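You operate a simulated robot arm through the tools that you are given. There is no shell and no other tool. Be economical: measure what you need, move in short steps, check, and stop when the job is done.

The job below is to be done with a simulated two-armed robot. You get a single attempt, and the scene is never put back.

## Task
Fetch the green jug and set it in the yellow crate. Stack the big paint jar marked "yellow" from the steel ledge under the taps on top of the big paint jar that says "white". Open the blue drawer. The order is free. Set down upright: green jug.

It is judged by the outcome, as a careful person would: the job done as asked, and still so three seconds after it is handed in. It fails if anything else is knocked over, pushed out of place, dropped, spilled or broken.

## Robot
Two 6-joint arms with three-finger grippers on one trunk, on a base that drives. Base frame: it is fixed to the floor where the robot stands at the start and does not move with it; the origin is under the middle of the robot, x ahead of it, y to its left, z up; the surface under the hand at the start is at about z = 1000. Readings come in mm, degrees, newtons and seconds.
The left shoulder is at the start at [22, 170, 1417], the right one opposite. With the tool pointing down near the work surface each hand reaches from about 600 to 700 mm from the robot's upright axis, wherever it stands, measured 20 degrees to its own side. Places, roughly: big paint jar [500, 2500, 750]; blue drawer [700, 400, 800]; yellow crate [-1750, 2000, 750]. Payload 2.2 kg a hand.
Tool frame (each hand has its own): the origin (TCP) lies between the finger pads and is the grasp point; the fingertips stand 25 mm ahead of it; z points along the fingers, y is the line along which they close. Largest opening 104 mm; the body of the gripper starts 74 mm behind the TCP.
Orientation is that of the tool frame in the base frame, as a unit quaternion [w, x, y, z]. With the fingers straight down and closing along the base's y, the tool's x points along the base's -x, its y along +y and its z along -z.

## Interface
- The arms move only by the tool drive_tool. It takes "left_rows", "right_rows" or both (then of equal length, played together; a hand with none holds still); each is a list of rows, each a list of 7 numbers: the finger opening in mm, from 0 to 104, then the shift along the base's x, y, z in units of 250 mm (1.0 is 250 mm), then the turn, a rotation vector about the base's x, y, z in units of 60 degrees (1.0 is 60 degrees). In form: [[claw, dx, dy, dz, ax, ay, az], ...]. A call has 1 to 20 rows; each row is the pose to reach, as a shift and turn from the pose commanded when the call began. A call with a number of a shift or a turn outside -1 to 1 is refused whole. A row lasts 0.2 s, in which the tool goes at most 50 mm and 8.6 degrees; a call with a longer step from one row to the next is refused whole, and so is a gripper value outside its range. Where a pose cannot be reached the arm comes as near as it can. A force on the tool above 40 N (or 10 N above the force at the start of the call, whichever is more), or a blocked arm, ends the call early, and 0.2 s more pass. Each finger halts on what it meets, pressing with about 42 N; the grip force reading is that of the motor and also rises with nothing between the fingers. The clock runs only during rows and for 0.2 s after the last one: add rows that repeat a pose to give the fingers time. The reply holds the time, the measured pose of the TCP, the force on the tool along the base axes, the opening and the grip force, in the units named above and with some noise, with the torque about the TCP (base axes, N m) and any sound that the robot's microphone picked up.
- Cameras (640 x 400 px; columns grow to the right, rows downward): "scene" is now at [158.4, 24.2, 1316.6]; the picture's right is [0.28, -0.96, 0.00], its down [-0.49, -0.14, -0.86] and it looks along [0.83, 0.24, -0.51] (base axes); focal length 214 px, centre (320, 200). "left" rides on the left gripper at [82, -3, -104] in its tool frame; the picture's right is [0.04, 1.00, 0.00], its down [-0.75, 0.03, -0.66] and it looks along [-0.66, 0.03, 0.75] (tool axes); focal length 256 px, centre (320, 200). "right" rides on the right gripper at [82, 3, -104] in its tool frame; the picture's right is [-0.04, 1.00, 0.00], its down [-0.75, -0.03, -0.66] and it looks along [-0.66, -0.03, 0.75] (tool axes); focal length 256 px, centre (320, 200). There is no depth. A picture from a camera that has moved, and an enlarged one, comes with that camera's place and axes in the base frame and with its lens.
- camera(camera): a new picture of that camera. No time passes.
- lift_body(by): slides the trunk up (or, below 0, down) by that many mm; the arms and the scene camera ride with it, the base frame stays. It gives what a move gives, with no picture.
- base_move(legs): drives the robot by 1 to 6 legs, each [ahead, left, turn to the left] in mm, mm and degrees, along the robot's own axes; the way and the turn of a leg run together, so that a leg with both is an arc; at most 1500 mm and 180 degrees a leg. The arms and the cameras ride along, it lands a little off, and it stops where it bumps. It gives what a move gives.
- aim_head(pan, tilt): turns the head with the scene camera to pan (to the left, within 60 degrees either way) and tilt (down, from -29 to 69), counted from straight ahead of the robot. It gives what a move gives.
- enlarge(camera, box): a new picture of the part [left, top, right, bottom] of that camera's present view, enlarged. No time passes.
- close_job(): hands the job in; it is judged then, once.

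Work in short steps. Places have to be worked out from the pictures, the camera data and where the tool is seen: move nearer, look again, correct. Check each grasp and each placing, and mend what went wrong. You have 165 turns and 118 pictures in all, those below and enlarged ones among them. Open the grippers and draw the arms clear of the work before you hand the job in, unless the task says otherwise; then end with one line.

The tools are called after "Call:" as a command line: name --argument value ..., lists and objects as JSON in quotes. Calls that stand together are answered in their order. drive_tool: Moves the arms, as the interface text tells. Its arguments: {"type":"object","properties":{"left_rows":{"type":"array","items":{"type":"array","items":{"type":"number"}}},"right_rows":{"type":"array","items":{"type":"array","items":{"type":"number"}}}},"required":[]} The other tools are called the same way: lift_body (by) slides the trunk up or down; base_move (legs) drives the base; aim_head (pan, tilt) turns the head that bears the scene camera; camera (camera) takes a picture; enlarge (camera, box) takes an enlarged picture of a part of a camera's view; close_job () hands the job in.

At the start:

```text
clock: 0.0
left_eef_pos: [432.0, 416.1, 1245.0]
left_ee_rot: [0.001, 0.0, 1.0, 0.0]
left_force: [-0.8, -0.7, -0.3]
left_wrist_torque: [0.04, 0.02, -0.03]
left_width: 104.0
left_gripper_force: 0.1
right_eef_pos: [626.9, -42.4, 1241.2]
right_ee_rot: [0.0, 0.0, 1.0, 0.0]
right_force: [0.4, -0.3, -0.3]
right_wrist_torque: [0.0, 0.01, 0.02]
right_width: 103.6
right_gripper_force: 0.2
trunk travel left (down, up): [-609.0, 133.0]
robot x, y, heading: [-0.3, -1.6, -0.3]
head pan, tilt: [16.2, 30.7]
```

scene: 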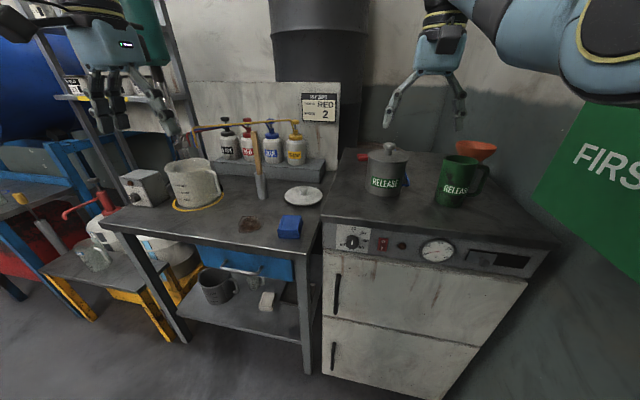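
right: 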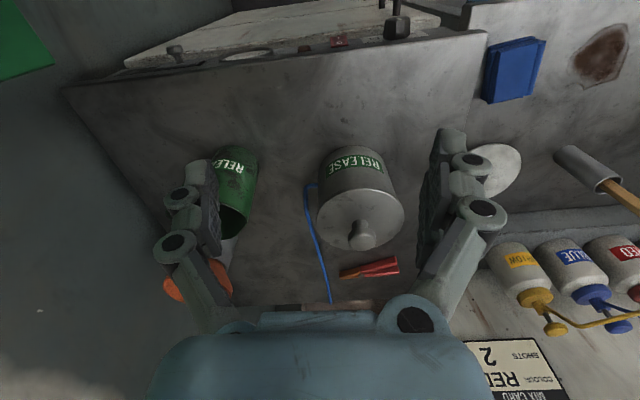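
left: 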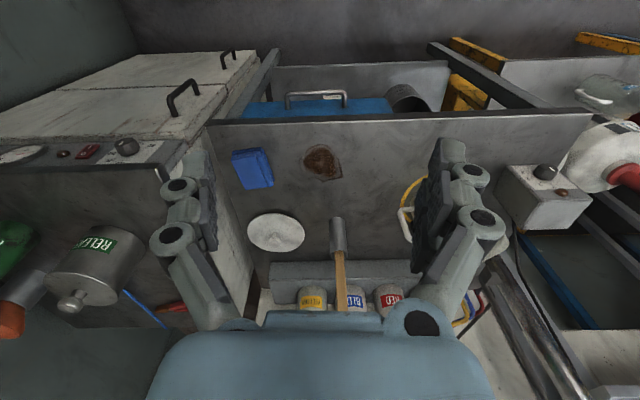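

The green jug stands on the oven top at the right. I'll look closer at it and at the drawer area.

Call:
enlarge --camera "scene" --box '[340, 120, 540, 245]'

Call:
enlarge --camera "scene" --box '[100, 180, 340, 330]'

Call:
aim_head --pan 60 --tilt 25

```text
3.20 times, centred on (440, 182) of scene
camera zoom: at [158.4, 24.2, 1316.6], right [0.28, -0.96, 0.0], down [-0.49, -0.14, -0.86], along [0.83, 0.24, -0.51], focal length 686 px, centre (-64, 256)
```

zoom: 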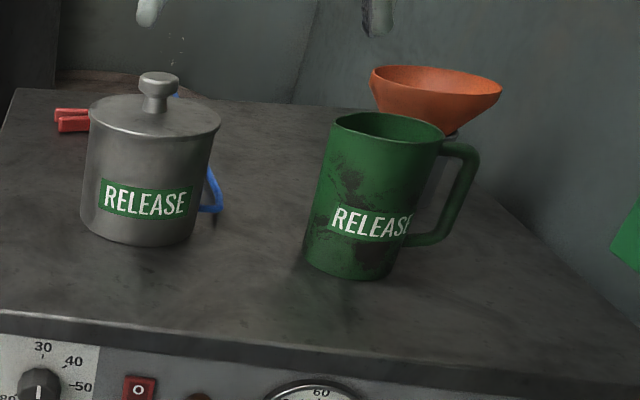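

```text
2.67 times, centred on (220, 255) of scene
camera zoom: at [158.4, 24.2, 1316.6], right [0.28, -0.96, 0.0], down [-0.49, -0.14, -0.86], along [0.83, 0.24, -0.51], focal length 572 px, centre (587, 53)
```

zoom: 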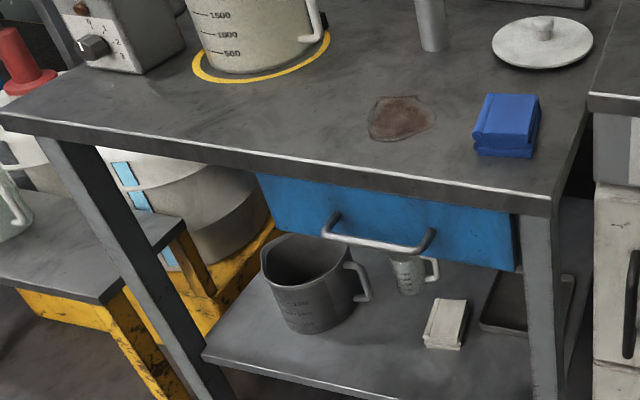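

```text
clock: 1.1
left_eef_pos: [431.8, 416.4, 1245.3]
left_ee_rot: [0.0, 0.0, 1.0, -0.001]
left_force: [-0.2, -0.7, 0.1]
left_wrist_torque: [-0.03, 0.0, 0.02]
left_width: 104.0
left_gripper_force: 0.1
right_eef_pos: [627.0, -42.0, 1238.5]
right_ee_rot: [-0.001, 0.0, 1.0, 0.0]
right_force: [0.0, -0.5, 0.1]
right_wrist_torque: [0.03, -0.04, 0.01]
right_width: 104.1
right_gripper_force: 0.0
trunk travel left (down, up): [-609.0, 133.0]
robot x, y, heading: [0.2, -0.4, -0.1]
head pan, tilt: [60.0, 25.0]
```

Now a picture toward the left to learn the room.

Call:
camera --camera "scene"

```text
112 pictures are left
camera scene: at [118.0, 78.9, 1325.6], right [0.87, -0.5, 0.0], down [-0.21, -0.37, -0.91], along [0.45, 0.78, -0.42], focal length 214 px, centre (320, 200)
```

scene: 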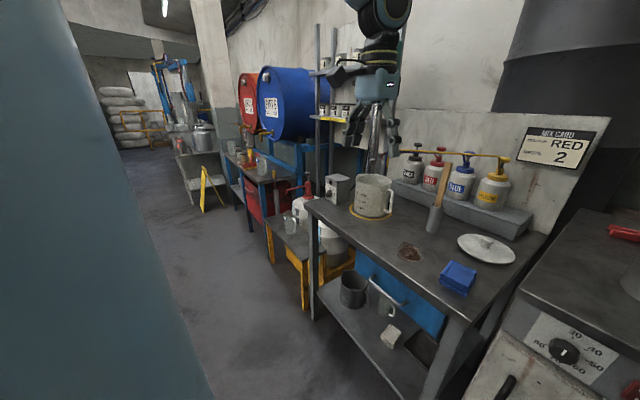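

Estimated: desk edge x≈558, z≈868; drawer handle bar ≈[555,416,740], ~130 mm wide along y; jug at ≈[770,-180], z 1000–1124. Drawer first: I draw the right hand back from over the oven so the trunk can go down.

Call:
drive_tool --right_rows '[[104, -0.13, -0.13, 0, 0, 0, 0], [104, -0.26, -0.26, 0, 0, 0, 0], [104, -0.39, -0.4, 0, 0, 0, 0], [104, -0.52, -0.53, 0, 0, 0, 0], [104, -0.64, -0.66, 0, 0, 0, 0], [104, -0.75, -0.8, 0, 0, 0, 0], [104, -0.8, -0.92, 0, 0, 0, 0], [104, -0.8, -1, 0, 0, 0, 0]]'

Call:
aim_head --pan 25 --tilt 50

```text
clock: 3.1
left_eef_pos: [436.1, 451.2, 1246.3]
left_ee_rot: [0.0, -0.025, 1.0, 0.001]
left_force: [0.9, -0.3, -0.4]
left_wrist_torque: [0.01, 0.1, -0.03]
left_width: 104.1
left_gripper_force: 0.0
right_eef_pos: [645.3, -200.9, 1118.4]
right_ee_rot: [0.001, -0.025, 1.0, 0.001]
right_force: [1.3, 0.6, 0.5]
right_wrist_torque: [0.01, 0.11, -0.01]
right_width: 104.1
right_gripper_force: 0.0
right hand out of reach, approached as far as the arm can: row 1, 2, 3, 4, 5, 6, 7, 8
trunk travel left (down, up): [-609.0, 133.0]
robot x, y, heading: [26.4, 19.9, 2.5]
head pan, tilt: [60.0, 25.0]
stopped in row 8 (right hand): the arm was blocked; the commanded pose is now the measured one
```

```text
clock: 4.1
left_eef_pos: [437.2, 449.4, 1246.1]
left_ee_rot: [0.0, -0.024, 1.0, 0.001]
left_force: [1.0, 0.9, -0.4]
left_wrist_torque: [-0.04, 0.03, 0.0]
left_width: 103.7
left_gripper_force: 0.0
right_eef_pos: [645.0, -200.6, 1118.4]
right_ee_rot: [-0.001, -0.025, 1.0, 0.001]
right_force: [0.3, 0.6, -0.2]
right_wrist_torque: [0.01, 0.01, 0.02]
right_width: 103.9
right_gripper_force: 0.1
trunk travel left (down, up): [-609.0, 133.0]
robot x, y, heading: [25.7, 12.8, 2.8]
head pan, tilt: [25.0, 50.0]
```

The right hand strayed low and was blocked, and the base shifted a bit. I look before moving.

Call:
aim_head --pan 0 --tilt 30

Call:
camera --camera "scene"

Call:
camera --camera "right"

```text
clock: 5.0
left_eef_pos: [435.8, 451.0, 1246.4]
left_ee_rot: [0.0, -0.025, 1.0, 0.001]
left_force: [1.0, -0.5, -0.3]
left_wrist_torque: [-0.02, -0.02, 0.01]
left_width: 104.0
left_gripper_force: 0.0
right_eef_pos: [644.7, -200.7, 1117.9]
right_ee_rot: [0.0, -0.025, 1.0, 0.001]
right_force: [-0.3, -0.4, -0.7]
right_wrist_torque: [-0.02, -0.01, 0.0]
right_width: 104.3
right_gripper_force: 0.0
trunk travel left (down, up): [-609.0, 133.0]
robot x, y, heading: [23.6, 14.9, 2.8]
head pan, tilt: [0.0, 30.0]
```

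```text
111 pictures are left
camera scene: at [187.4, 23.8, 1317.6], right [0.05, -1.0, 0.0], down [-0.5, -0.03, -0.87], along [0.86, 0.04, -0.5], focal length 214 px, centre (320, 200)
```

scene: 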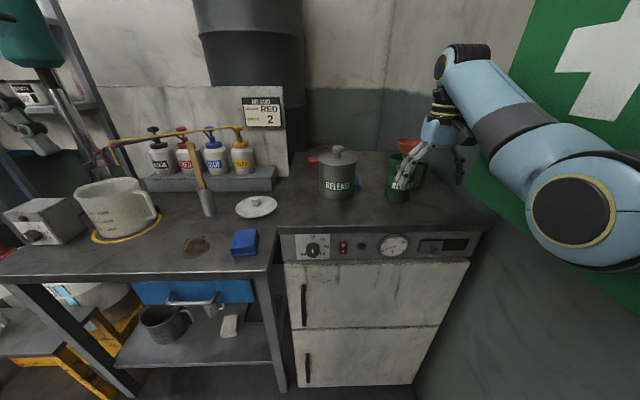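

```text
110 pictures are left
camera right: at [562.7, -201.6, 1222.4], right [-0.01, 1.0, 0.0], down [0.75, 0.01, 0.66], along [0.66, 0.01, -0.75], focal length 256 px, centre (320, 200)
```

right: 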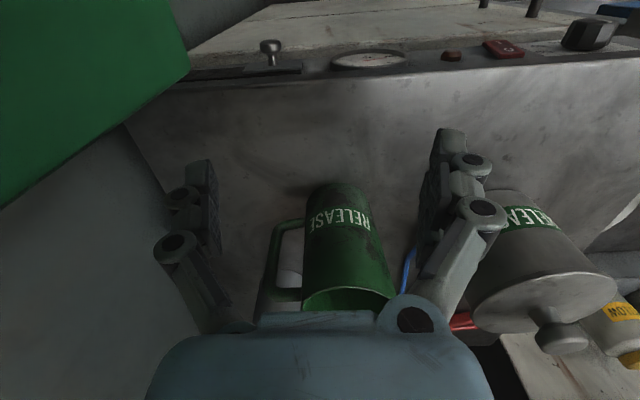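

The jug is untouched; the elbow met the wall on the right. The reach ring is narrow, so I'll position with the base: back off 300 mm, and straighten the heading.

Call:
base_move --legs '[[-300, 0, 0], [0, 0, -2.8]]'

Call:
aim_head --pan 30 --tilt 35

Call:
camera --camera "scene"

```text
clock: 6.1
left_eef_pos: [380.3, 450.5, 1246.4]
left_ee_rot: [-0.001, -0.025, 1.0, 0.001]
left_force: [0.3, -0.2, 0.8]
left_wrist_torque: [0.0, -0.03, -0.01]
left_width: 104.0
left_gripper_force: 0.0
right_eef_pos: [596.4, -202.3, 1118.8]
right_ee_rot: [0.014, -0.033, 0.999, 0.002]
right_force: [7.8, -0.2, -1.9]
right_wrist_torque: [0.18, 0.41, 0.37]
right_width: 103.3
right_gripper_force: 0.0
trunk travel left (down, up): [-609.0, 133.0]
robot x, y, heading: [-31.8, 13.4, 3.2]
head pan, tilt: [0.0, 30.0]
stopped in leg 1: the force on the tool passed its limit at 133 N (the readings are from after the stop); the commanded pose is now the measured one
```

```text
clock: 7.0
left_eef_pos: [380.5, 448.4, 1246.8]
left_ee_rot: [-0.001, -0.025, 1.0, 0.001]
left_force: [-0.5, 0.4, -0.2]
left_wrist_torque: [0.01, 0.0, -0.02]
left_width: 104.0
left_gripper_force: 0.1
right_eef_pos: [596.7, -201.8, 1119.2]
right_ee_rot: [0.014, -0.032, 0.999, 0.001]
right_force: [10.8, 0.8, -0.4]
right_wrist_torque: [0.1, 0.52, 0.49]
right_width: 103.3
right_gripper_force: 0.0
trunk travel left (down, up): [-609.0, 133.0]
robot x, y, heading: [-30.8, 16.0, 2.9]
head pan, tilt: [30.0, 35.0]
```

```text
109 pictures are left
camera scene: at [116.6, 64.7, 1309.7], right [0.54, -0.84, 0.0], down [-0.48, -0.31, -0.82], along [0.69, 0.44, -0.57], focal length 214 px, centre (320, 200)
```

scene: 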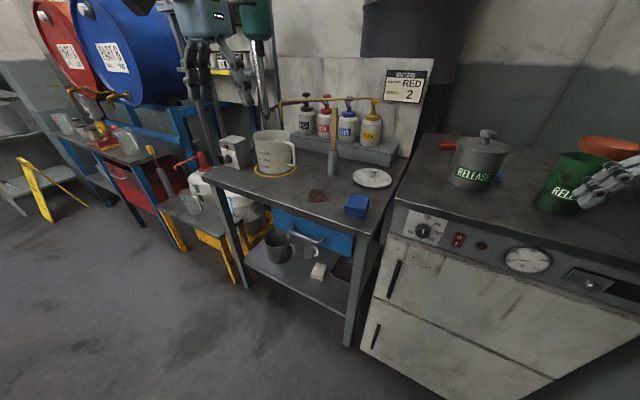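

The right hand met something while going back. I look at it.

Call:
aim_head --pan -40 --tilt 25

Call:
camera --camera "scene"

Call:
camera --camera "right"

```text
clock: 8.4
left_eef_pos: [381.2, 450.8, 1246.3]
left_ee_rot: [-0.001, -0.026, 1.0, 0.001]
left_force: [0.0, -0.8, -0.9]
left_wrist_torque: [0.02, -0.02, 0.02]
left_width: 104.2
left_gripper_force: 0.0
right_eef_pos: [595.4, -201.8, 1119.2]
right_ee_rot: [0.014, -0.033, 0.999, 0.001]
right_force: [12.2, 0.9, 1.6]
right_wrist_torque: [-0.03, 0.69, 0.57]
right_width: 103.5
right_gripper_force: 0.1
trunk travel left (down, up): [-609.0, 133.0]
robot x, y, heading: [-29.4, 14.7, 3.3]
head pan, tilt: [-40.0, 25.0]
```

```text
108 pictures are left
camera scene: at [116.3, -38.5, 1325.5], right [-0.6, -0.8, 0.0], down [-0.34, 0.25, -0.91], along [0.72, -0.55, -0.42], focal length 214 px, centre (320, 200)
```

scene: 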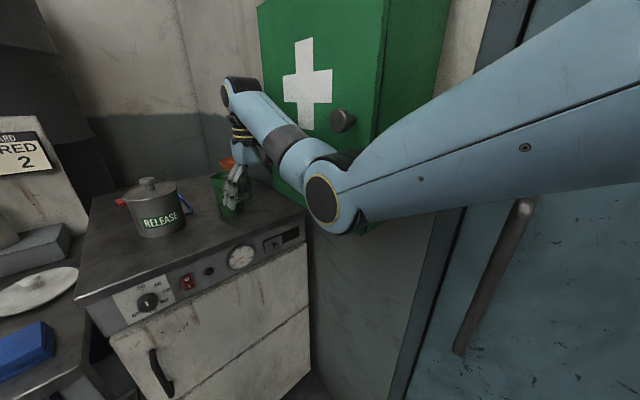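

```text
107 pictures are left
camera right: at [512.3, -204.2, 1220.8], right [-0.02, 1.0, 0.0], down [0.74, 0.02, 0.68], along [0.68, 0.02, -0.74], focal length 256 px, centre (320, 200)
```

right: 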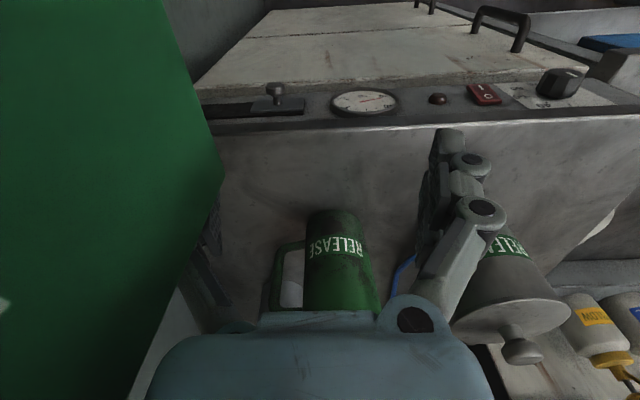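

The right gripper's outer finger is hooked behind the green first-aid cabinet's edge. I go forward a little, then shift the hand inward (+y) and up.

Call:
base_move --legs '[[35, 0, 0]]'

Call:
drive_tool --right_rows '[[104, 0, 0.1, 0, 0, 0, 0], [104, 0, 0.2, 0, 0, 0, 0], [104, 0, 0.3, 0.1, 0, 0, 0], [104, 0, 0.4, 0.2, 0, 0, 0], [104, 0, 0.5, 0.3, 0, 0, 0], [104, 0, 0.6, 0.4, 0, 0, 0], [104, 0, 0.6, 0.4, 0, 0, 0]]'

Call:
camera --camera "scene"

```text
clock: 9.3
left_eef_pos: [411.5, 451.3, 1248.0]
left_ee_rot: [0.0, -0.025, 1.0, 0.001]
left_force: [0.0, -0.1, 0.3]
left_wrist_torque: [-0.02, 0.01, -0.04]
left_width: 104.0
left_gripper_force: 0.1
right_eef_pos: [627.3, -199.7, 1120.5]
right_ee_rot: [0.015, -0.032, 0.999, 0.001]
right_force: [0.2, -0.4, 0.7]
right_wrist_torque: [-0.01, 0.03, 0.01]
right_width: 104.1
right_gripper_force: 0.0
trunk travel left (down, up): [-609.0, 133.0]
robot x, y, heading: [4.6, 16.5, 3.0]
head pan, tilt: [-40.0, 25.0]
```

```text
clock: 10.9
left_eef_pos: [414.0, 450.3, 1247.6]
left_ee_rot: [-0.001, -0.025, 1.0, 0.001]
left_force: [-0.6, 0.8, -1.1]
left_wrist_torque: [0.03, 0.02, -0.02]
left_width: 104.1
left_gripper_force: 0.0
right_eef_pos: [642.7, -45.1, 1214.1]
right_ee_rot: [0.014, -0.033, 0.999, 0.001]
right_force: [0.2, -0.9, -0.3]
right_wrist_torque: [0.04, 0.0, 0.01]
right_width: 104.1
right_gripper_force: 0.0
right hand out of reach, approached as far as the arm can: row 4, 5, 6, 7
trunk travel left (down, up): [-609.0, 133.0]
robot x, y, heading: [2.9, 19.9, 2.9]
head pan, tilt: [-40.0, 25.0]
```

```text
106 pictures are left
camera scene: at [149.1, -37.6, 1325.6], right [-0.6, -0.8, 0.0], down [-0.34, 0.26, -0.91], along [0.72, -0.55, -0.42], focal length 214 px, centre (320, 200)
```

scene: 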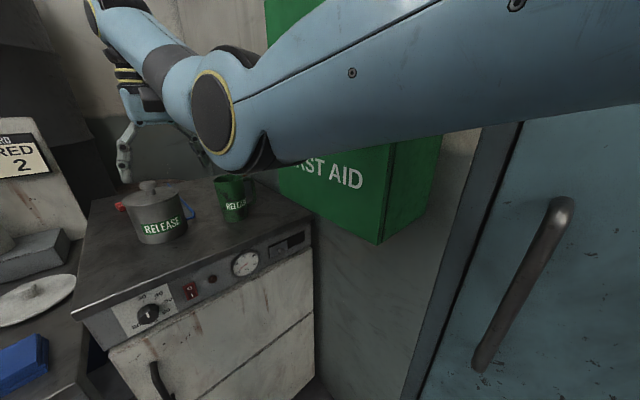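

Clear now. The cabinet's edge is near x≈600, y≈-270, so I'll approach the jug diagonally from the left with the right hand, fingers turned to close across the handle direction. First turn the hand in place.

Call:
drive_tool --right_rows '[[104, 0, 0, 0.0, 0, 0, -0.136], [104, 0, 0, 0.0, 0, 0, -0.272], [104, 0, 0, 0.0, 0, 0, -0.408], [104, 0, 0, 0.0, 0, 0, -0.544], [104, 0, 0, 0.0, 0, 0, -0.68], [104, 0, 0, 0.0, 0, 0, -0.816], [104, 0, 0, 0.0, 0, 0, -0.95]]'

Call:
aim_head --pan -5 --tilt 35

Call:
camera --camera "scene"

```text
clock: 12.5
left_eef_pos: [412.9, 452.1, 1246.8]
left_ee_rot: [0.0, -0.026, 1.0, 0.001]
left_force: [-0.4, -0.1, 0.6]
left_wrist_torque: [0.01, 0.01, -0.01]
left_width: 104.0
left_gripper_force: 0.0
right_eef_pos: [640.6, -46.1, 1214.7]
right_ee_rot: [0.013, 0.449, 0.893, -0.006]
right_force: [-0.3, -0.4, 1.2]
right_wrist_torque: [-0.02, 0.02, 0.01]
right_width: 104.3
right_gripper_force: 0.1
trunk travel left (down, up): [-609.0, 133.0]
robot x, y, heading: [7.0, 14.5, 2.8]
head pan, tilt: [-40.0, 25.0]
```

```text
clock: 13.5
left_eef_pos: [412.9, 451.8, 1246.8]
left_ee_rot: [0.0, -0.026, 1.0, 0.0]
left_force: [0.0, 0.3, 0.5]
left_wrist_torque: [0.01, -0.02, -0.01]
left_width: 104.0
left_gripper_force: 0.1
right_eef_pos: [641.6, -45.4, 1214.4]
right_ee_rot: [0.013, 0.449, 0.894, -0.005]
right_force: [1.0, -0.3, 0.8]
right_wrist_torque: [-0.02, 0.01, 0.01]
right_width: 103.6
right_gripper_force: 0.1
trunk travel left (down, up): [-609.0, 133.0]
robot x, y, heading: [0.4, 14.0, 2.9]
head pan, tilt: [-5.0, 35.0]
```

```text
105 pictures are left
camera scene: at [163.2, 15.3, 1309.9], right [-0.04, -1.0, 0.0], down [-0.57, 0.02, -0.82], along [0.82, -0.03, -0.57], focal length 214 px, centre (320, 200)
```

scene: 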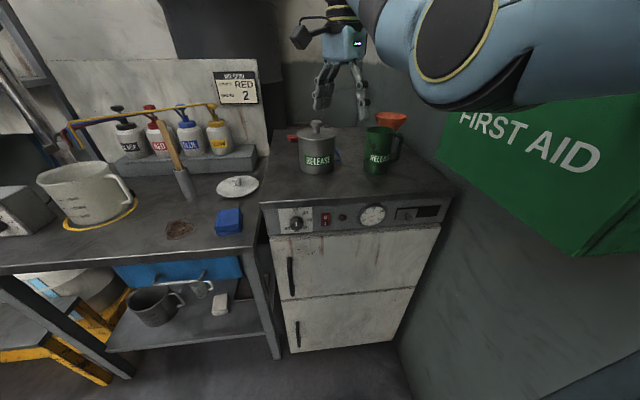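

Jug estimated at [784,-187], rim z≈1115, diameter ≈85. I raise the left hand a little for clearance and drive left/ahead, then turn right so the right hand comes over the oven just before the jug.

Call:
drive_tool --left_rows '[[104, 0, 0, 0.15, 0, 0, 0], [104, 0, 0, 0.3, 0, 0, 0], [104, 0, 0, 0.3, 0, 0, 0]]'

Call:
base_move --legs '[[170, 134, 0]]'

Call:
camera --camera "scene"

```text
clock: 14.3
left_eef_pos: [413.6, 450.2, 1322.2]
left_ee_rot: [0.0, -0.025, 1.0, 0.001]
left_force: [-0.6, 0.4, -0.8]
left_wrist_torque: [-0.05, 0.03, 0.0]
left_width: 104.0
left_gripper_force: 0.0
right_eef_pos: [641.3, -44.6, 1214.8]
right_ee_rot: [0.013, 0.448, 0.894, -0.005]
right_force: [-0.7, 0.9, 0.3]
right_wrist_torque: [-0.01, 0.02, 0.02]
right_width: 103.8
right_gripper_force: 0.0
trunk travel left (down, up): [-609.0, 133.0]
robot x, y, heading: [2.8, 16.1, 2.8]
head pan, tilt: [-5.0, 35.0]
```

```text
clock: 16.0
left_eef_pos: [574.0, 594.5, 1321.9]
left_ee_rot: [0.0, -0.026, 1.0, 0.001]
left_force: [0.4, -0.2, 0.0]
left_wrist_torque: [-0.03, -0.02, 0.01]
left_width: 104.3
left_gripper_force: 0.1
right_eef_pos: [803.8, 98.2, 1214.5]
right_ee_rot: [0.012, 0.448, 0.894, -0.005]
right_force: [-0.3, 0.2, -1.1]
right_wrist_torque: [0.01, 0.03, 0.02]
right_width: 104.0
right_gripper_force: 0.0
trunk travel left (down, up): [-609.0, 133.0]
robot x, y, heading: [167.0, 160.8, 2.8]
head pan, tilt: [-5.0, 35.0]
```

```text
104 pictures are left
camera scene: at [325.0, 159.1, 1309.8], right [-0.03, -1.0, 0.0], down [-0.57, 0.02, -0.82], along [0.82, -0.03, -0.57], focal length 214 px, centre (320, 200)
```

scene: 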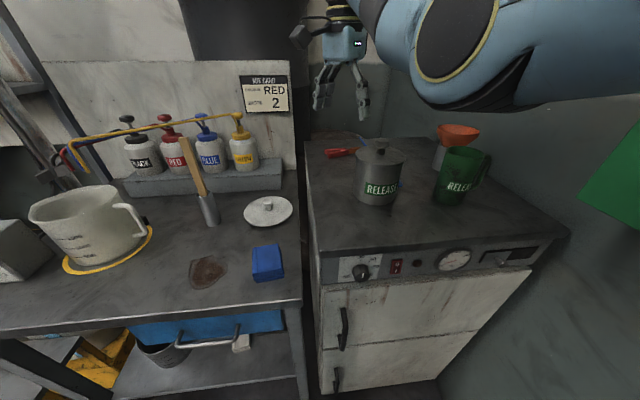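

Jug refined to [773,-186]. Now turn right by 27.6°.

Call:
base_move --legs '[[0, 0, -27.6]]'

Call:
aim_head --pan -8 --tilt 35

Call:
camera --camera "scene"

Call:
camera --camera "right"

```text
clock: 17.8
left_eef_pos: [729.5, 351.6, 1322.2]
left_ee_rot: [0.0, 0.215, 0.977, 0.001]
left_force: [0.7, 0.2, -0.4]
left_wrist_torque: [-0.01, -0.04, -0.01]
left_width: 104.1
left_gripper_force: 0.0
right_eef_pos: [699.4, -194.7, 1214.4]
right_ee_rot: [0.011, 0.651, 0.759, -0.009]
right_force: [-0.9, -0.3, 0.4]
right_wrist_torque: [-0.01, 0.02, 0.0]
right_width: 104.1
right_gripper_force: 0.2
trunk travel left (down, up): [-609.0, 133.0]
robot x, y, heading: [165.0, 157.2, -24.9]
head pan, tilt: [-5.0, 35.0]
```

```text
clock: 18.4
left_eef_pos: [730.0, 351.7, 1321.9]
left_ee_rot: [0.001, 0.216, 0.976, 0.001]
left_force: [0.0, -0.2, 0.6]
left_wrist_torque: [0.02, 0.02, 0.03]
left_width: 104.1
left_gripper_force: 0.2
right_eef_pos: [699.3, -193.9, 1216.1]
right_ee_rot: [0.012, 0.651, 0.759, -0.009]
right_force: [0.1, 0.3, 0.5]
right_wrist_torque: [0.02, -0.01, 0.01]
right_width: 103.7
right_gripper_force: 0.1
trunk travel left (down, up): [-609.0, 133.0]
robot x, y, heading: [166.5, 159.4, -24.7]
head pan, tilt: [-8.0, 35.0]
```

```text
103 pictures are left
camera scene: at [304.1, 80.2, 1309.9], right [-0.54, -0.84, 0.0], down [-0.48, 0.31, -0.82], along [0.69, -0.44, -0.57], focal length 214 px, centre (320, 200)
```

scene: 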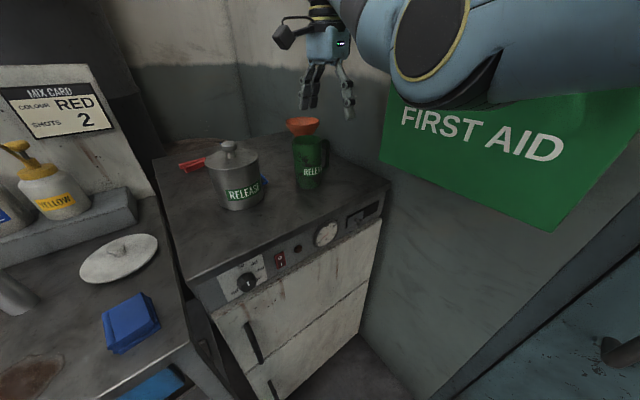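

```text
102 pictures are left
camera right: at [690.9, -109.4, 1316.4], right [0.99, 0.11, 0.0], down [0.08, -0.73, 0.68], along [0.08, -0.67, -0.74], focal length 256 px, centre (320, 200)
```

right: 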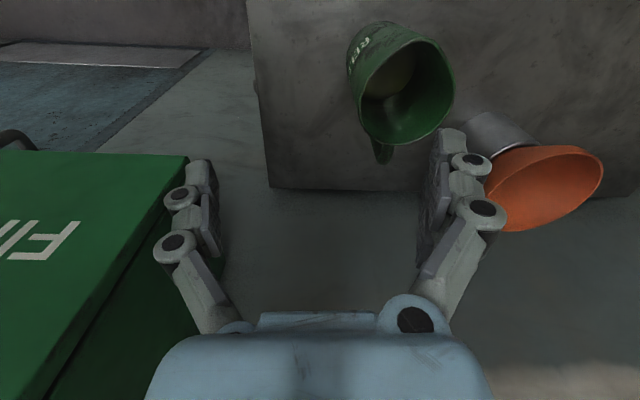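

Clear view: jug centre ≈[768,-178], outer diameter ≈78, handle toward -y; fingers close along x, good. Shift the base so the hand stands over it.

Call:
base_move --legs '[[56, 42, 0]]'

Call:
camera --camera "right"

```text
clock: 19.4
left_eef_pos: [797.2, 366.3, 1322.9]
left_ee_rot: [-0.001, 0.215, 0.977, 0.001]
left_force: [0.1, 0.2, -0.4]
left_wrist_torque: [0.01, 0.04, -0.03]
left_width: 104.0
left_gripper_force: 0.2
right_eef_pos: [767.6, -180.4, 1213.9]
right_ee_rot: [0.011, 0.65, 0.76, -0.008]
right_force: [-0.1, -0.2, -0.1]
right_wrist_torque: [0.01, 0.0, 0.01]
right_width: 103.9
right_gripper_force: 0.1
trunk travel left (down, up): [-609.0, 133.0]
robot x, y, heading: [231.7, 172.8, -25.1]
head pan, tilt: [-8.0, 35.0]
```

```text
101 pictures are left
camera right: at [758.5, -95.4, 1316.2], right [0.99, 0.11, 0.0], down [0.08, -0.73, 0.68], along [0.08, -0.67, -0.74], focal length 256 px, centre (320, 200)
```

right: 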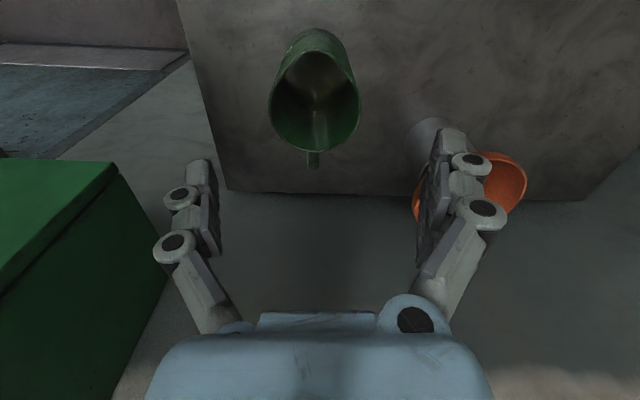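

Well aligned (jug centre ≈[765,-178]). Descend about 144 mm straight down with fingers open.

Call:
drive_tool --right_rows '[[104, -0.01, 0.005, -0.15, 0, 0, 0], [104, -0.01, 0.005, -0.3, 0, 0, 0], [104, -0.01, 0.005, -0.44, 0, 0, 0], [104, -0.01, 0.005, -0.58, 0, 0, 0], [104, -0.01, 0.005, -0.58, 0, 0, 0]]'

Call:
camera --camera "right"

Call:
camera --camera "scene"

```text
clock: 20.6
left_eef_pos: [795.7, 366.5, 1322.2]
left_ee_rot: [0.0, 0.216, 0.976, 0.001]
left_force: [0.4, 0.7, 0.7]
left_wrist_torque: [0.01, 0.02, -0.03]
left_width: 103.6
left_gripper_force: 0.0
right_eef_pos: [762.9, -173.6, 1069.9]
right_ee_rot: [0.012, 0.65, 0.76, -0.009]
right_force: [-1.7, -0.3, 1.7]
right_wrist_torque: [-0.04, -0.07, -0.01]
right_width: 104.2
right_gripper_force: 0.1
trunk travel left (down, up): [-609.0, 133.0]
robot x, y, heading: [230.6, 170.9, -24.8]
head pan, tilt: [-8.0, 35.0]
```

```text
100 pictures are left
camera right: at [755.1, -91.2, 1171.0], right [0.99, 0.11, 0.0], down [0.08, -0.73, 0.68], along [0.08, -0.67, -0.74], focal length 256 px, centre (320, 200)
```

right: 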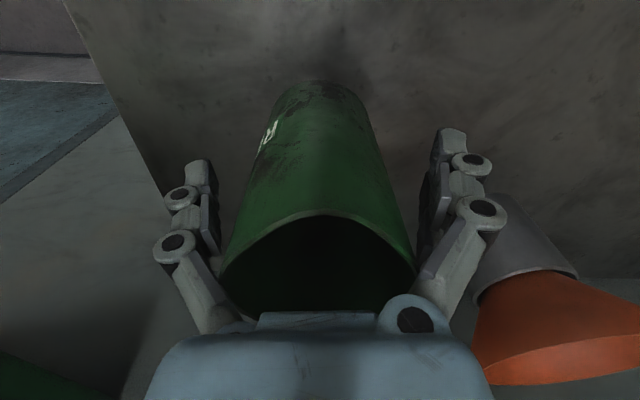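

```text
99 pictures are left
camera scene: at [370.7, 94.9, 1310.0], right [-0.54, -0.84, 0.0], down [-0.48, 0.31, -0.82], along [0.69, -0.44, -0.57], focal length 214 px, centre (320, 200)
```

scene: 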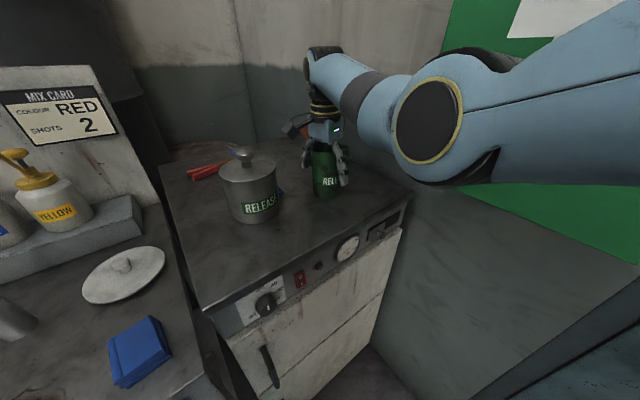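

The jug stands between the fingers. Close to grip.

Call:
drive_tool --right_rows '[[90, 0, 0, 0, 0, 0, 0], [75, 0, 0, 0, 0, 0, 0], [60, 0, 0, 0, 0, 0, 0], [60, 0, 0, 0, 0, 0, 0]]'

```text
clock: 21.6
left_eef_pos: [794.3, 368.4, 1323.3]
left_ee_rot: [0.001, 0.216, 0.976, 0.001]
left_force: [0.0, 0.1, 0.8]
left_wrist_torque: [0.01, -0.01, 0.0]
left_width: 103.9
left_gripper_force: 0.0
right_eef_pos: [764.5, -174.7, 1074.6]
right_ee_rot: [0.015, 0.65, 0.76, -0.008]
right_force: [2.9, -1.8, 36.0]
right_wrist_torque: [-0.22, -0.18, -0.09]
right_width: 85.5
right_gripper_force: 41.9
trunk travel left (down, up): [-609.0, 133.0]
robot x, y, heading: [231.3, 174.2, -24.7]
head pan, tilt: [-8.0, 35.0]
```

Gripped at 85.5 mm with 42 N. Lift a little and check.

Call:
drive_tool --right_rows '[[60, 0, 0, 0.03, 0, 0, 0], [60, 0, 0, 0.08, 0, 0, 0], [60, 0, 0, 0.14, 0, 0, 0], [60, 0, 0, 0.2, 0, 0, 0]]'

Call:
camera --camera "right"

Call:
enlarge --camera "scene" --box '[240, 60, 440, 240]'

```text
clock: 22.6
left_eef_pos: [797.5, 366.7, 1321.6]
left_ee_rot: [0.001, 0.215, 0.977, 0.001]
left_force: [0.0, -0.2, 0.1]
left_wrist_torque: [-0.01, 0.0, 0.01]
left_width: 104.0
left_gripper_force: 0.1
right_eef_pos: [765.5, -176.7, 1118.3]
right_ee_rot: [0.01, 0.65, 0.76, -0.009]
right_force: [0.0, 0.1, -2.8]
right_wrist_torque: [0.03, 0.0, 0.03]
right_width: 76.8
right_gripper_force: 42.0
trunk travel left (down, up): [-609.0, 133.0]
robot x, y, heading: [236.2, 173.8, -24.9]
head pan, tilt: [-8.0, 35.0]
```

```text
98 pictures are left
camera right: at [755.8, -93.4, 1220.5], right [0.99, 0.12, 0.0], down [0.08, -0.73, 0.68], along [0.08, -0.67, -0.74], focal length 256 px, centre (320, 200)
```

right: 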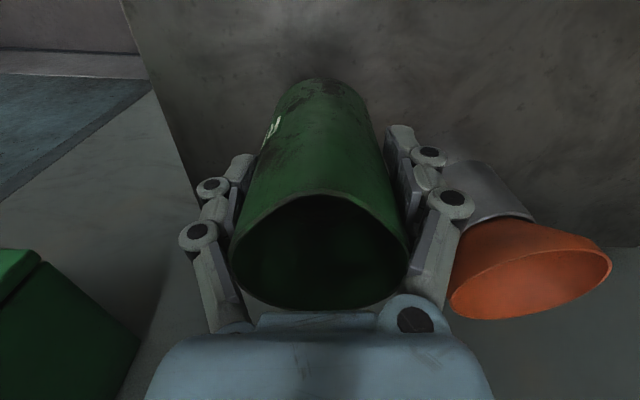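

```text
2.22 times, centred on (340, 150) of scene
camera zoom: at [371.5, 94.5, 1309.8], right [-0.54, -0.84, 0.0], down [-0.48, 0.31, -0.82], along [0.69, -0.44, -0.57], focal length 477 px, centre (276, 311)
```

zoom: 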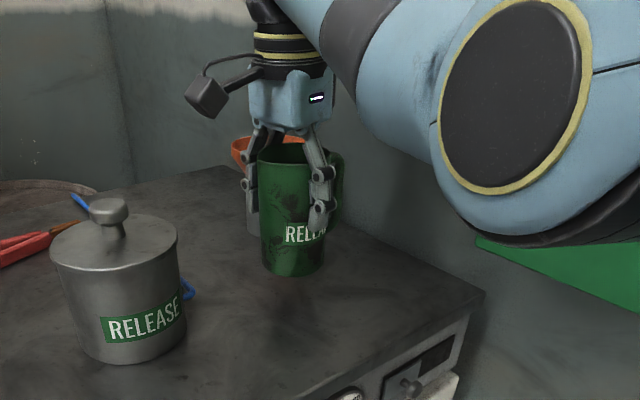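

The jug seems to hang in the hand (weight ≈2.8 N). Lift further to clear the surroundings and check that it doesn't slip.

Call:
drive_tool --right_rows '[[60, 0, 0, 0.1, 0, 0, 0], [60, 0, 0, 0.2, 0, 0, 0], [60, 0, 0, 0.3, 0, 0, 0], [60, 0, 0, 0.4, 0, 0, 0]]'

Call:
enlarge --camera "scene" --box '[240, 40, 440, 220]'

```text
clock: 23.6
left_eef_pos: [796.5, 367.4, 1321.2]
left_ee_rot: [0.0, 0.215, 0.977, 0.001]
left_force: [0.6, 0.1, -0.2]
left_wrist_torque: [0.04, 0.02, 0.01]
left_width: 104.1
left_gripper_force: 0.1
right_eef_pos: [768.8, -177.9, 1217.3]
right_ee_rot: [0.011, 0.65, 0.759, -0.01]
right_force: [0.6, -0.1, -4.3]
right_wrist_torque: [0.04, -0.01, -0.04]
right_width: 76.6
right_gripper_force: 42.2
right hand out of reach, approached as far as the arm can: row 4
trunk travel left (down, up): [-609.0, 133.0]
robot x, y, heading: [229.8, 177.5, -24.6]
head pan, tilt: [-8.0, 35.0]
```

```text
2.22 times, centred on (340, 130) of scene
camera zoom: at [371.5, 94.7, 1309.8], right [-0.54, -0.84, 0.0], down [-0.48, 0.31, -0.82], along [0.69, -0.44, -0.57], focal length 477 px, centre (276, 356)
```

zoom: 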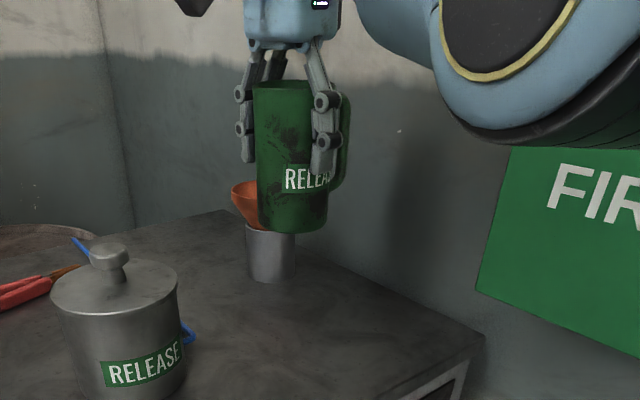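

The jug is held upright and firmly. Back straight out along the heading, away from the cabinet.

Call:
base_move --legs '[[-500, 0, 0]]'

Call:
aim_head --pan 60 --tilt 15

Call:
camera --camera "scene"

```text
clock: 26.5
left_eef_pos: [351.5, 571.1, 1321.1]
left_ee_rot: [0.0, 0.222, 0.975, 0.001]
left_force: [0.0, -0.4, 0.5]
left_wrist_torque: [0.0, -0.01, -0.01]
left_width: 104.0
left_gripper_force: 0.1
right_eef_pos: [317.3, 25.1, 1217.1]
right_ee_rot: [0.011, 0.655, 0.756, -0.009]
right_force: [-0.3, -0.2, -3.4]
right_wrist_torque: [0.07, 0.0, 0.02]
right_width: 76.3
right_gripper_force: 42.4
trunk travel left (down, up): [-609.0, 133.0]
robot x, y, heading: [-213.3, 382.6, -25.2]
head pan, tilt: [-8.0, 35.0]
```

```text
clock: 27.9
left_eef_pos: [351.2, 569.8, 1321.7]
left_ee_rot: [-0.001, 0.222, 0.975, 0.0]
left_force: [-0.9, -0.1, -0.7]
left_wrist_torque: [-0.02, -0.02, -0.01]
left_width: 104.1
left_gripper_force: 0.0
right_eef_pos: [317.8, 27.2, 1217.1]
right_ee_rot: [0.011, 0.655, 0.756, -0.008]
right_force: [-0.9, 0.3, -4.1]
right_wrist_torque: [0.02, -0.04, -0.03]
right_width: 76.7
right_gripper_force: 41.9
trunk travel left (down, up): [-609.0, 133.0]
robot x, y, heading: [-217.3, 384.4, -25.4]
head pan, tilt: [60.0, 15.0]
```

```text
95 pictures are left
camera scene: at [-72.9, 404.6, 1341.8], right [0.57, -0.82, 0.0], down [-0.21, -0.15, -0.97], along [0.8, 0.55, -0.26], focal length 214 px, centre (320, 200)
```

scene: 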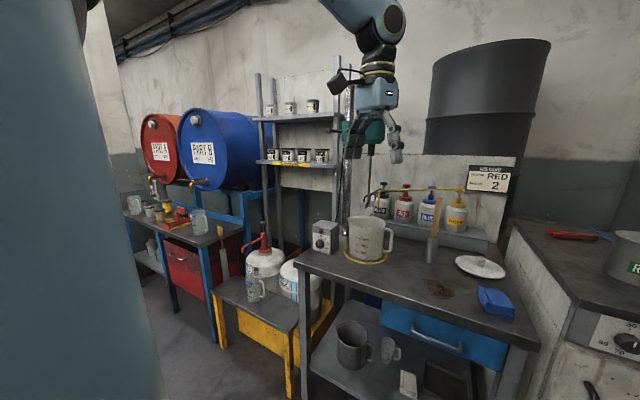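

The room behind is still unseen. I turn left in place by 75° (swing radius stays clear of the desk) and look.

Call:
base_move --legs '[[0, 0, 75]]'

Call:
camera --camera "scene"

Call:
aim_head --pan 0 --tilt 15

Call:
camera --camera "scene"

```text
clock: 31.5
left_eef_pos: [-243.9, 980.0, 1321.7]
left_ee_rot: [0.0, -0.414, 0.91, 0.0]
left_force: [0.1, -1.0, 0.6]
left_wrist_torque: [-0.06, 0.02, -0.01]
left_width: 103.9
left_gripper_force: 0.1
right_eef_pos: [272.6, 802.0, 1218.3]
right_ee_rot: [0.014, 0.064, 0.998, 0.0]
right_force: [-0.2, -0.1, -3.6]
right_wrist_torque: [-0.01, 0.02, 0.0]
right_width: 76.1
right_gripper_force: 41.8
trunk travel left (down, up): [-609.0, 133.0]
robot x, y, heading: [-217.0, 378.3, 49.2]
head pan, tilt: [60.0, 15.0]
```

```text
94 pictures are left
camera scene: at [-198.2, 524.6, 1341.8], right [0.95, 0.32, 0.0], down [0.08, -0.25, -0.97], along [-0.31, 0.91, -0.26], focal length 214 px, centre (320, 200)
```

scene: 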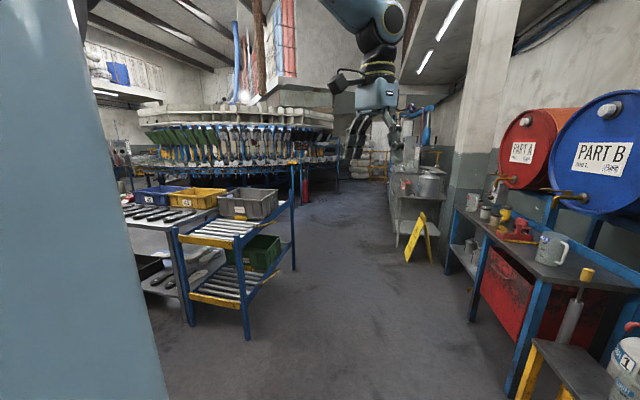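

```text
clock: 32.8
left_eef_pos: [-243.6, 979.4, 1321.6]
left_ee_rot: [-0.001, -0.414, 0.91, 0.002]
left_force: [-0.4, -0.3, 0.1]
left_wrist_torque: [-0.01, 0.01, -0.02]
left_width: 104.2
left_gripper_force: 0.0
right_eef_pos: [273.3, 801.2, 1217.1]
right_ee_rot: [0.014, 0.064, 0.998, 0.0]
right_force: [-0.6, 0.7, -3.5]
right_wrist_torque: [-0.01, 0.01, 0.0]
right_width: 76.4
right_gripper_force: 42.3
trunk travel left (down, up): [-609.0, 133.0]
robot x, y, heading: [-213.5, 387.8, 49.1]
head pan, tilt: [0.0, 15.0]
```

```text
93 pictures are left
camera scene: at [-106.5, 506.7, 1341.8], right [0.75, -0.66, 0.0], down [-0.17, -0.2, -0.97], along [0.63, 0.73, -0.26], focal length 214 px, centre (320, 200)
```

scene: 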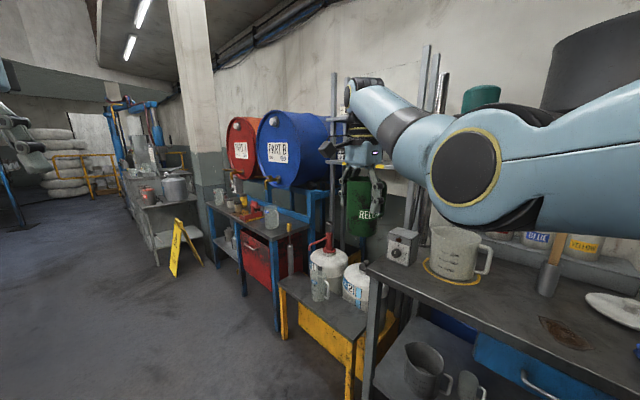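

The row of crates (blue, yellow, grey) is on a roller table along x at y≈1900, yellow near x≈-1780. I turn to face that way and look.

Call:
base_move --legs '[[0, 0, 80], [700, 0, 0]]'

Call:
aim_head --pan 0 --tilt 30

Call:
camera --camera "scene"

```text
clock: 40.0
left_eef_pos: [-1224.8, 1027.2, 1322.3]
left_ee_rot: [0.0, 0.897, -0.442, 0.0]
left_force: [-0.1, -0.3, -0.4]
left_wrist_torque: [0.0, -0.03, -0.01]
left_width: 103.9
left_gripper_force: 0.1
right_eef_pos: [-949.1, 1497.4, 1216.9]
right_ee_rot: [0.01, -0.582, 0.813, 0.009]
right_force: [-0.5, 0.2, -3.4]
right_wrist_torque: [-0.03, 0.01, 0.0]
right_width: 76.3
right_gripper_force: 42.2
trunk travel left (down, up): [-609.0, 133.0]
robot x, y, heading: [-634.1, 937.7, 127.6]
head pan, tilt: [0.0, 15.0]
```

```text
clock: 40.8
left_eef_pos: [-1226.7, 1027.3, 1322.4]
left_ee_rot: [0.001, 0.897, -0.442, -0.001]
left_force: [0.0, -0.3, -0.6]
left_wrist_torque: [0.0, 0.0, -0.01]
left_width: 104.2
left_gripper_force: 0.1
right_eef_pos: [-948.2, 1495.7, 1217.3]
right_ee_rot: [0.01, -0.582, 0.813, 0.009]
right_force: [-0.1, -0.2, -3.7]
right_wrist_torque: [-0.04, 0.0, 0.02]
right_width: 76.4
right_gripper_force: 41.6
trunk travel left (down, up): [-609.0, 133.0]
robot x, y, heading: [-636.7, 938.4, 127.4]
head pan, tilt: [0.0, 30.0]
```

```text
92 pictures are left
camera scene: at [-733.2, 1062.4, 1317.7], right [0.79, 0.61, 0.0], down [0.3, -0.4, -0.87], along [-0.53, 0.69, -0.5], focal length 214 px, centre (320, 200)
```

scene: 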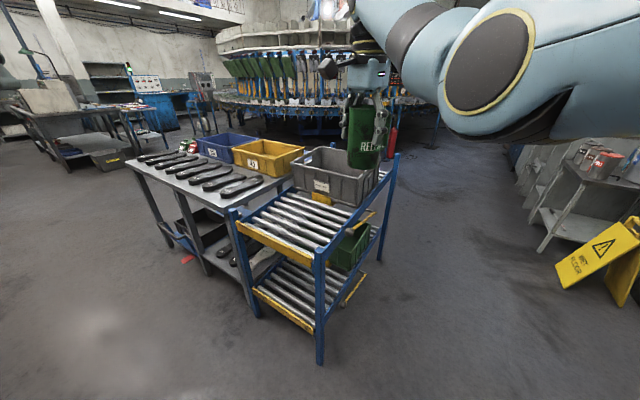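

The yellow crate sits at the back (+y) edge of the table, so I should come from behind it. I strafe up the corridor past the cart, keeping heading.

Call:
base_move --legs '[[600, -545, 0], [595, -545, 0]]'

Call:
aim_head --pan 40 --tilt 30

Call:
camera --camera "scene"

```text
clock: 49.0
left_eef_pos: [-1057.8, 2642.6, 1321.7]
left_ee_rot: [0.0, 0.894, -0.449, 0.0]
left_force: [-0.2, -0.4, 0.2]
left_wrist_torque: [0.0, 0.01, 0.01]
left_width: 104.1
left_gripper_force: 0.0
right_eef_pos: [-773.5, 3108.0, 1217.4]
right_ee_rot: [0.011, -0.577, 0.817, 0.009]
right_force: [0.3, 0.0, -3.3]
right_wrist_torque: [-0.06, 0.05, 0.04]
right_width: 75.8
right_gripper_force: 41.7
trunk travel left (down, up): [-609.0, 133.0]
robot x, y, heading: [-470.4, 2544.5, 126.6]
head pan, tilt: [0.0, 30.0]
```

```text
clock: 50.1
left_eef_pos: [-1057.7, 2642.8, 1321.9]
left_ee_rot: [0.001, 0.894, -0.449, -0.001]
left_force: [-0.4, -0.4, 0.0]
left_wrist_torque: [-0.01, 0.01, 0.01]
left_width: 103.9
left_gripper_force: 0.2
right_eef_pos: [-774.3, 3108.2, 1217.8]
right_ee_rot: [0.01, -0.576, 0.817, 0.009]
right_force: [0.1, 0.4, -4.4]
right_wrist_torque: [-0.01, 0.01, -0.03]
right_width: 76.3
right_gripper_force: 42.0
trunk travel left (down, up): [-609.0, 133.0]
robot x, y, heading: [-467.4, 2544.3, 126.8]
head pan, tilt: [40.0, 30.0]
```

```text
91 pictures are left
camera scene: at [-598.4, 2620.5, 1317.6], right [0.23, 0.97, 0.0], down [0.49, -0.12, -0.87], along [-0.84, 0.2, -0.5], focal length 214 px, centre (320, 200)
```

scene: 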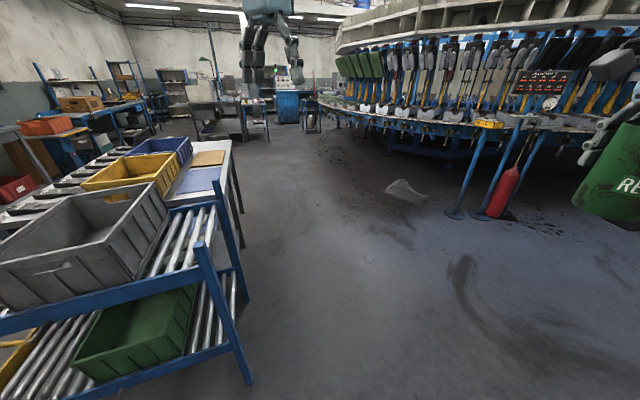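

There is a wide aisle behind the table. Yellow crate opening is at about [-1796,1927,905]; table back edge y≈2350. Turn to face -y and strafe to stand behind the table at a safe distance.

Call:
base_move --legs '[[0, 0, 143.4], [-280, -1230, 0]]'

Call:
aim_head --pan 0 --tilt 38

Call:
camera --camera "scene"

```text
clock: 62.4
left_eef_pos: [-1287.1, 2390.6, 1322.3]
left_ee_rot: [0.0, 0.704, 0.71, 0.0]
left_force: [0.0, -0.3, 0.5]
left_wrist_torque: [-0.01, 0.05, -0.02]
left_width: 103.9
left_gripper_force: 0.0
right_eef_pos: [-1791.3, 2183.0, 1217.5]
right_ee_rot: [0.005, 0.955, 0.295, -0.013]
right_force: [0.7, 0.0, -3.0]
right_wrist_torque: [0.02, -0.06, -0.04]
right_width: 75.9
right_gripper_force: 42.2
trunk travel left (down, up): [-609.0, 133.0]
robot x, y, heading: [-1706.7, 2820.4, -89.6]
head pan, tilt: [40.0, 30.0]
```

```text
clock: 63.5
left_eef_pos: [-1288.6, 2391.9, 1321.5]
left_ee_rot: [0.0, 0.703, 0.711, 0.001]
left_force: [-0.5, 0.2, -0.3]
left_wrist_torque: [0.04, 0.0, 0.0]
left_width: 104.2
left_gripper_force: 0.0
right_eef_pos: [-1792.8, 2183.3, 1217.5]
right_ee_rot: [0.005, 0.956, 0.294, -0.012]
right_force: [0.1, -1.2, -4.4]
right_wrist_torque: [0.01, -0.02, -0.03]
right_width: 76.3
right_gripper_force: 41.8
trunk travel left (down, up): [-609.0, 133.0]
robot x, y, heading: [-1707.1, 2823.0, -89.5]
head pan, tilt: [0.0, 38.0]
```

```text
90 pictures are left
camera scene: at [-1702.2, 2660.4, 1305.3], right [-1.0, -0.01, 0.0], down [-0.01, 0.62, -0.79], along [0.01, -0.79, -0.62], focal length 214 px, centre (320, 200)
```

scene: 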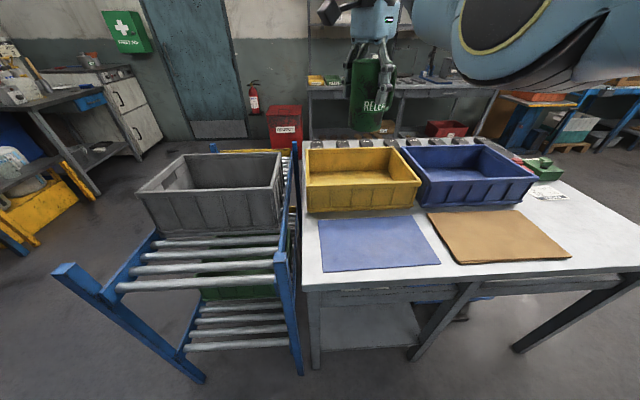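

Crate is empty: rim y≈1781–2056, x≈-1650…-2035, rim z≈905, table z≈780. I'll aim the jug at [-1830,1935]. Drive ahead 190 (and 38 right), hand still high.

Call:
base_move --legs '[[190, -38, 0]]'

Call:
aim_head --pan 0 --tilt 62

Call:
camera --camera "scene"

```text
clock: 65.0
left_eef_pos: [-1324.8, 2201.8, 1321.9]
left_ee_rot: [0.0, 0.704, 0.71, 0.001]
left_force: [0.3, 0.1, 0.5]
left_wrist_torque: [0.02, -0.02, 0.04]
left_width: 104.2
left_gripper_force: 0.1
right_eef_pos: [-1828.2, 1994.0, 1217.5]
right_ee_rot: [0.004, 0.956, 0.295, -0.014]
right_force: [0.3, 0.1, -2.9]
right_wrist_torque: [0.01, -0.04, 0.0]
right_width: 76.0
right_gripper_force: 42.5
trunk travel left (down, up): [-609.0, 133.0]
robot x, y, heading: [-1743.0, 2630.7, -89.3]
head pan, tilt: [0.0, 38.0]
```

```text
clock: 65.9
left_eef_pos: [-1324.4, 2203.1, 1322.2]
left_ee_rot: [0.001, 0.704, 0.71, 0.001]
left_force: [-0.2, -1.0, -0.2]
left_wrist_torque: [0.01, -0.01, -0.02]
left_width: 104.2
left_gripper_force: 0.1
right_eef_pos: [-1827.3, 1995.5, 1218.1]
right_ee_rot: [0.005, 0.956, 0.294, -0.013]
right_force: [-0.6, -1.2, -3.5]
right_wrist_torque: [-0.02, -0.05, 0.0]
right_width: 76.0
right_gripper_force: 41.9
trunk travel left (down, up): [-609.0, 133.0]
robot x, y, heading: [-1741.3, 2631.4, -89.5]
head pan, tilt: [0.0, 62.0]
```

```text
89 pictures are left
camera scene: at [-1738.8, 2494.2, 1273.4], right [-1.0, -0.01, 0.0], down [-0.01, 0.88, -0.47], along [0.0, -0.47, -0.88], focal length 214 px, centre (320, 200)
```

scene: 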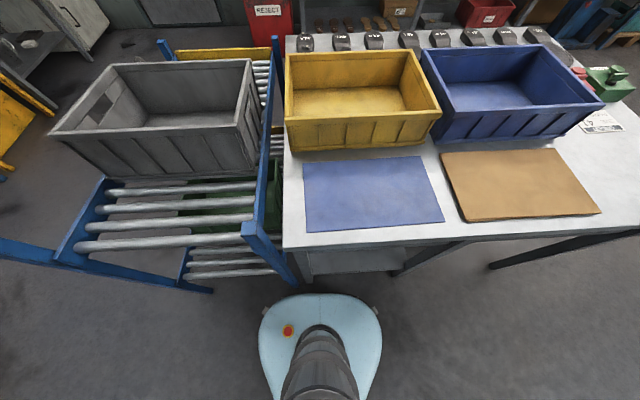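

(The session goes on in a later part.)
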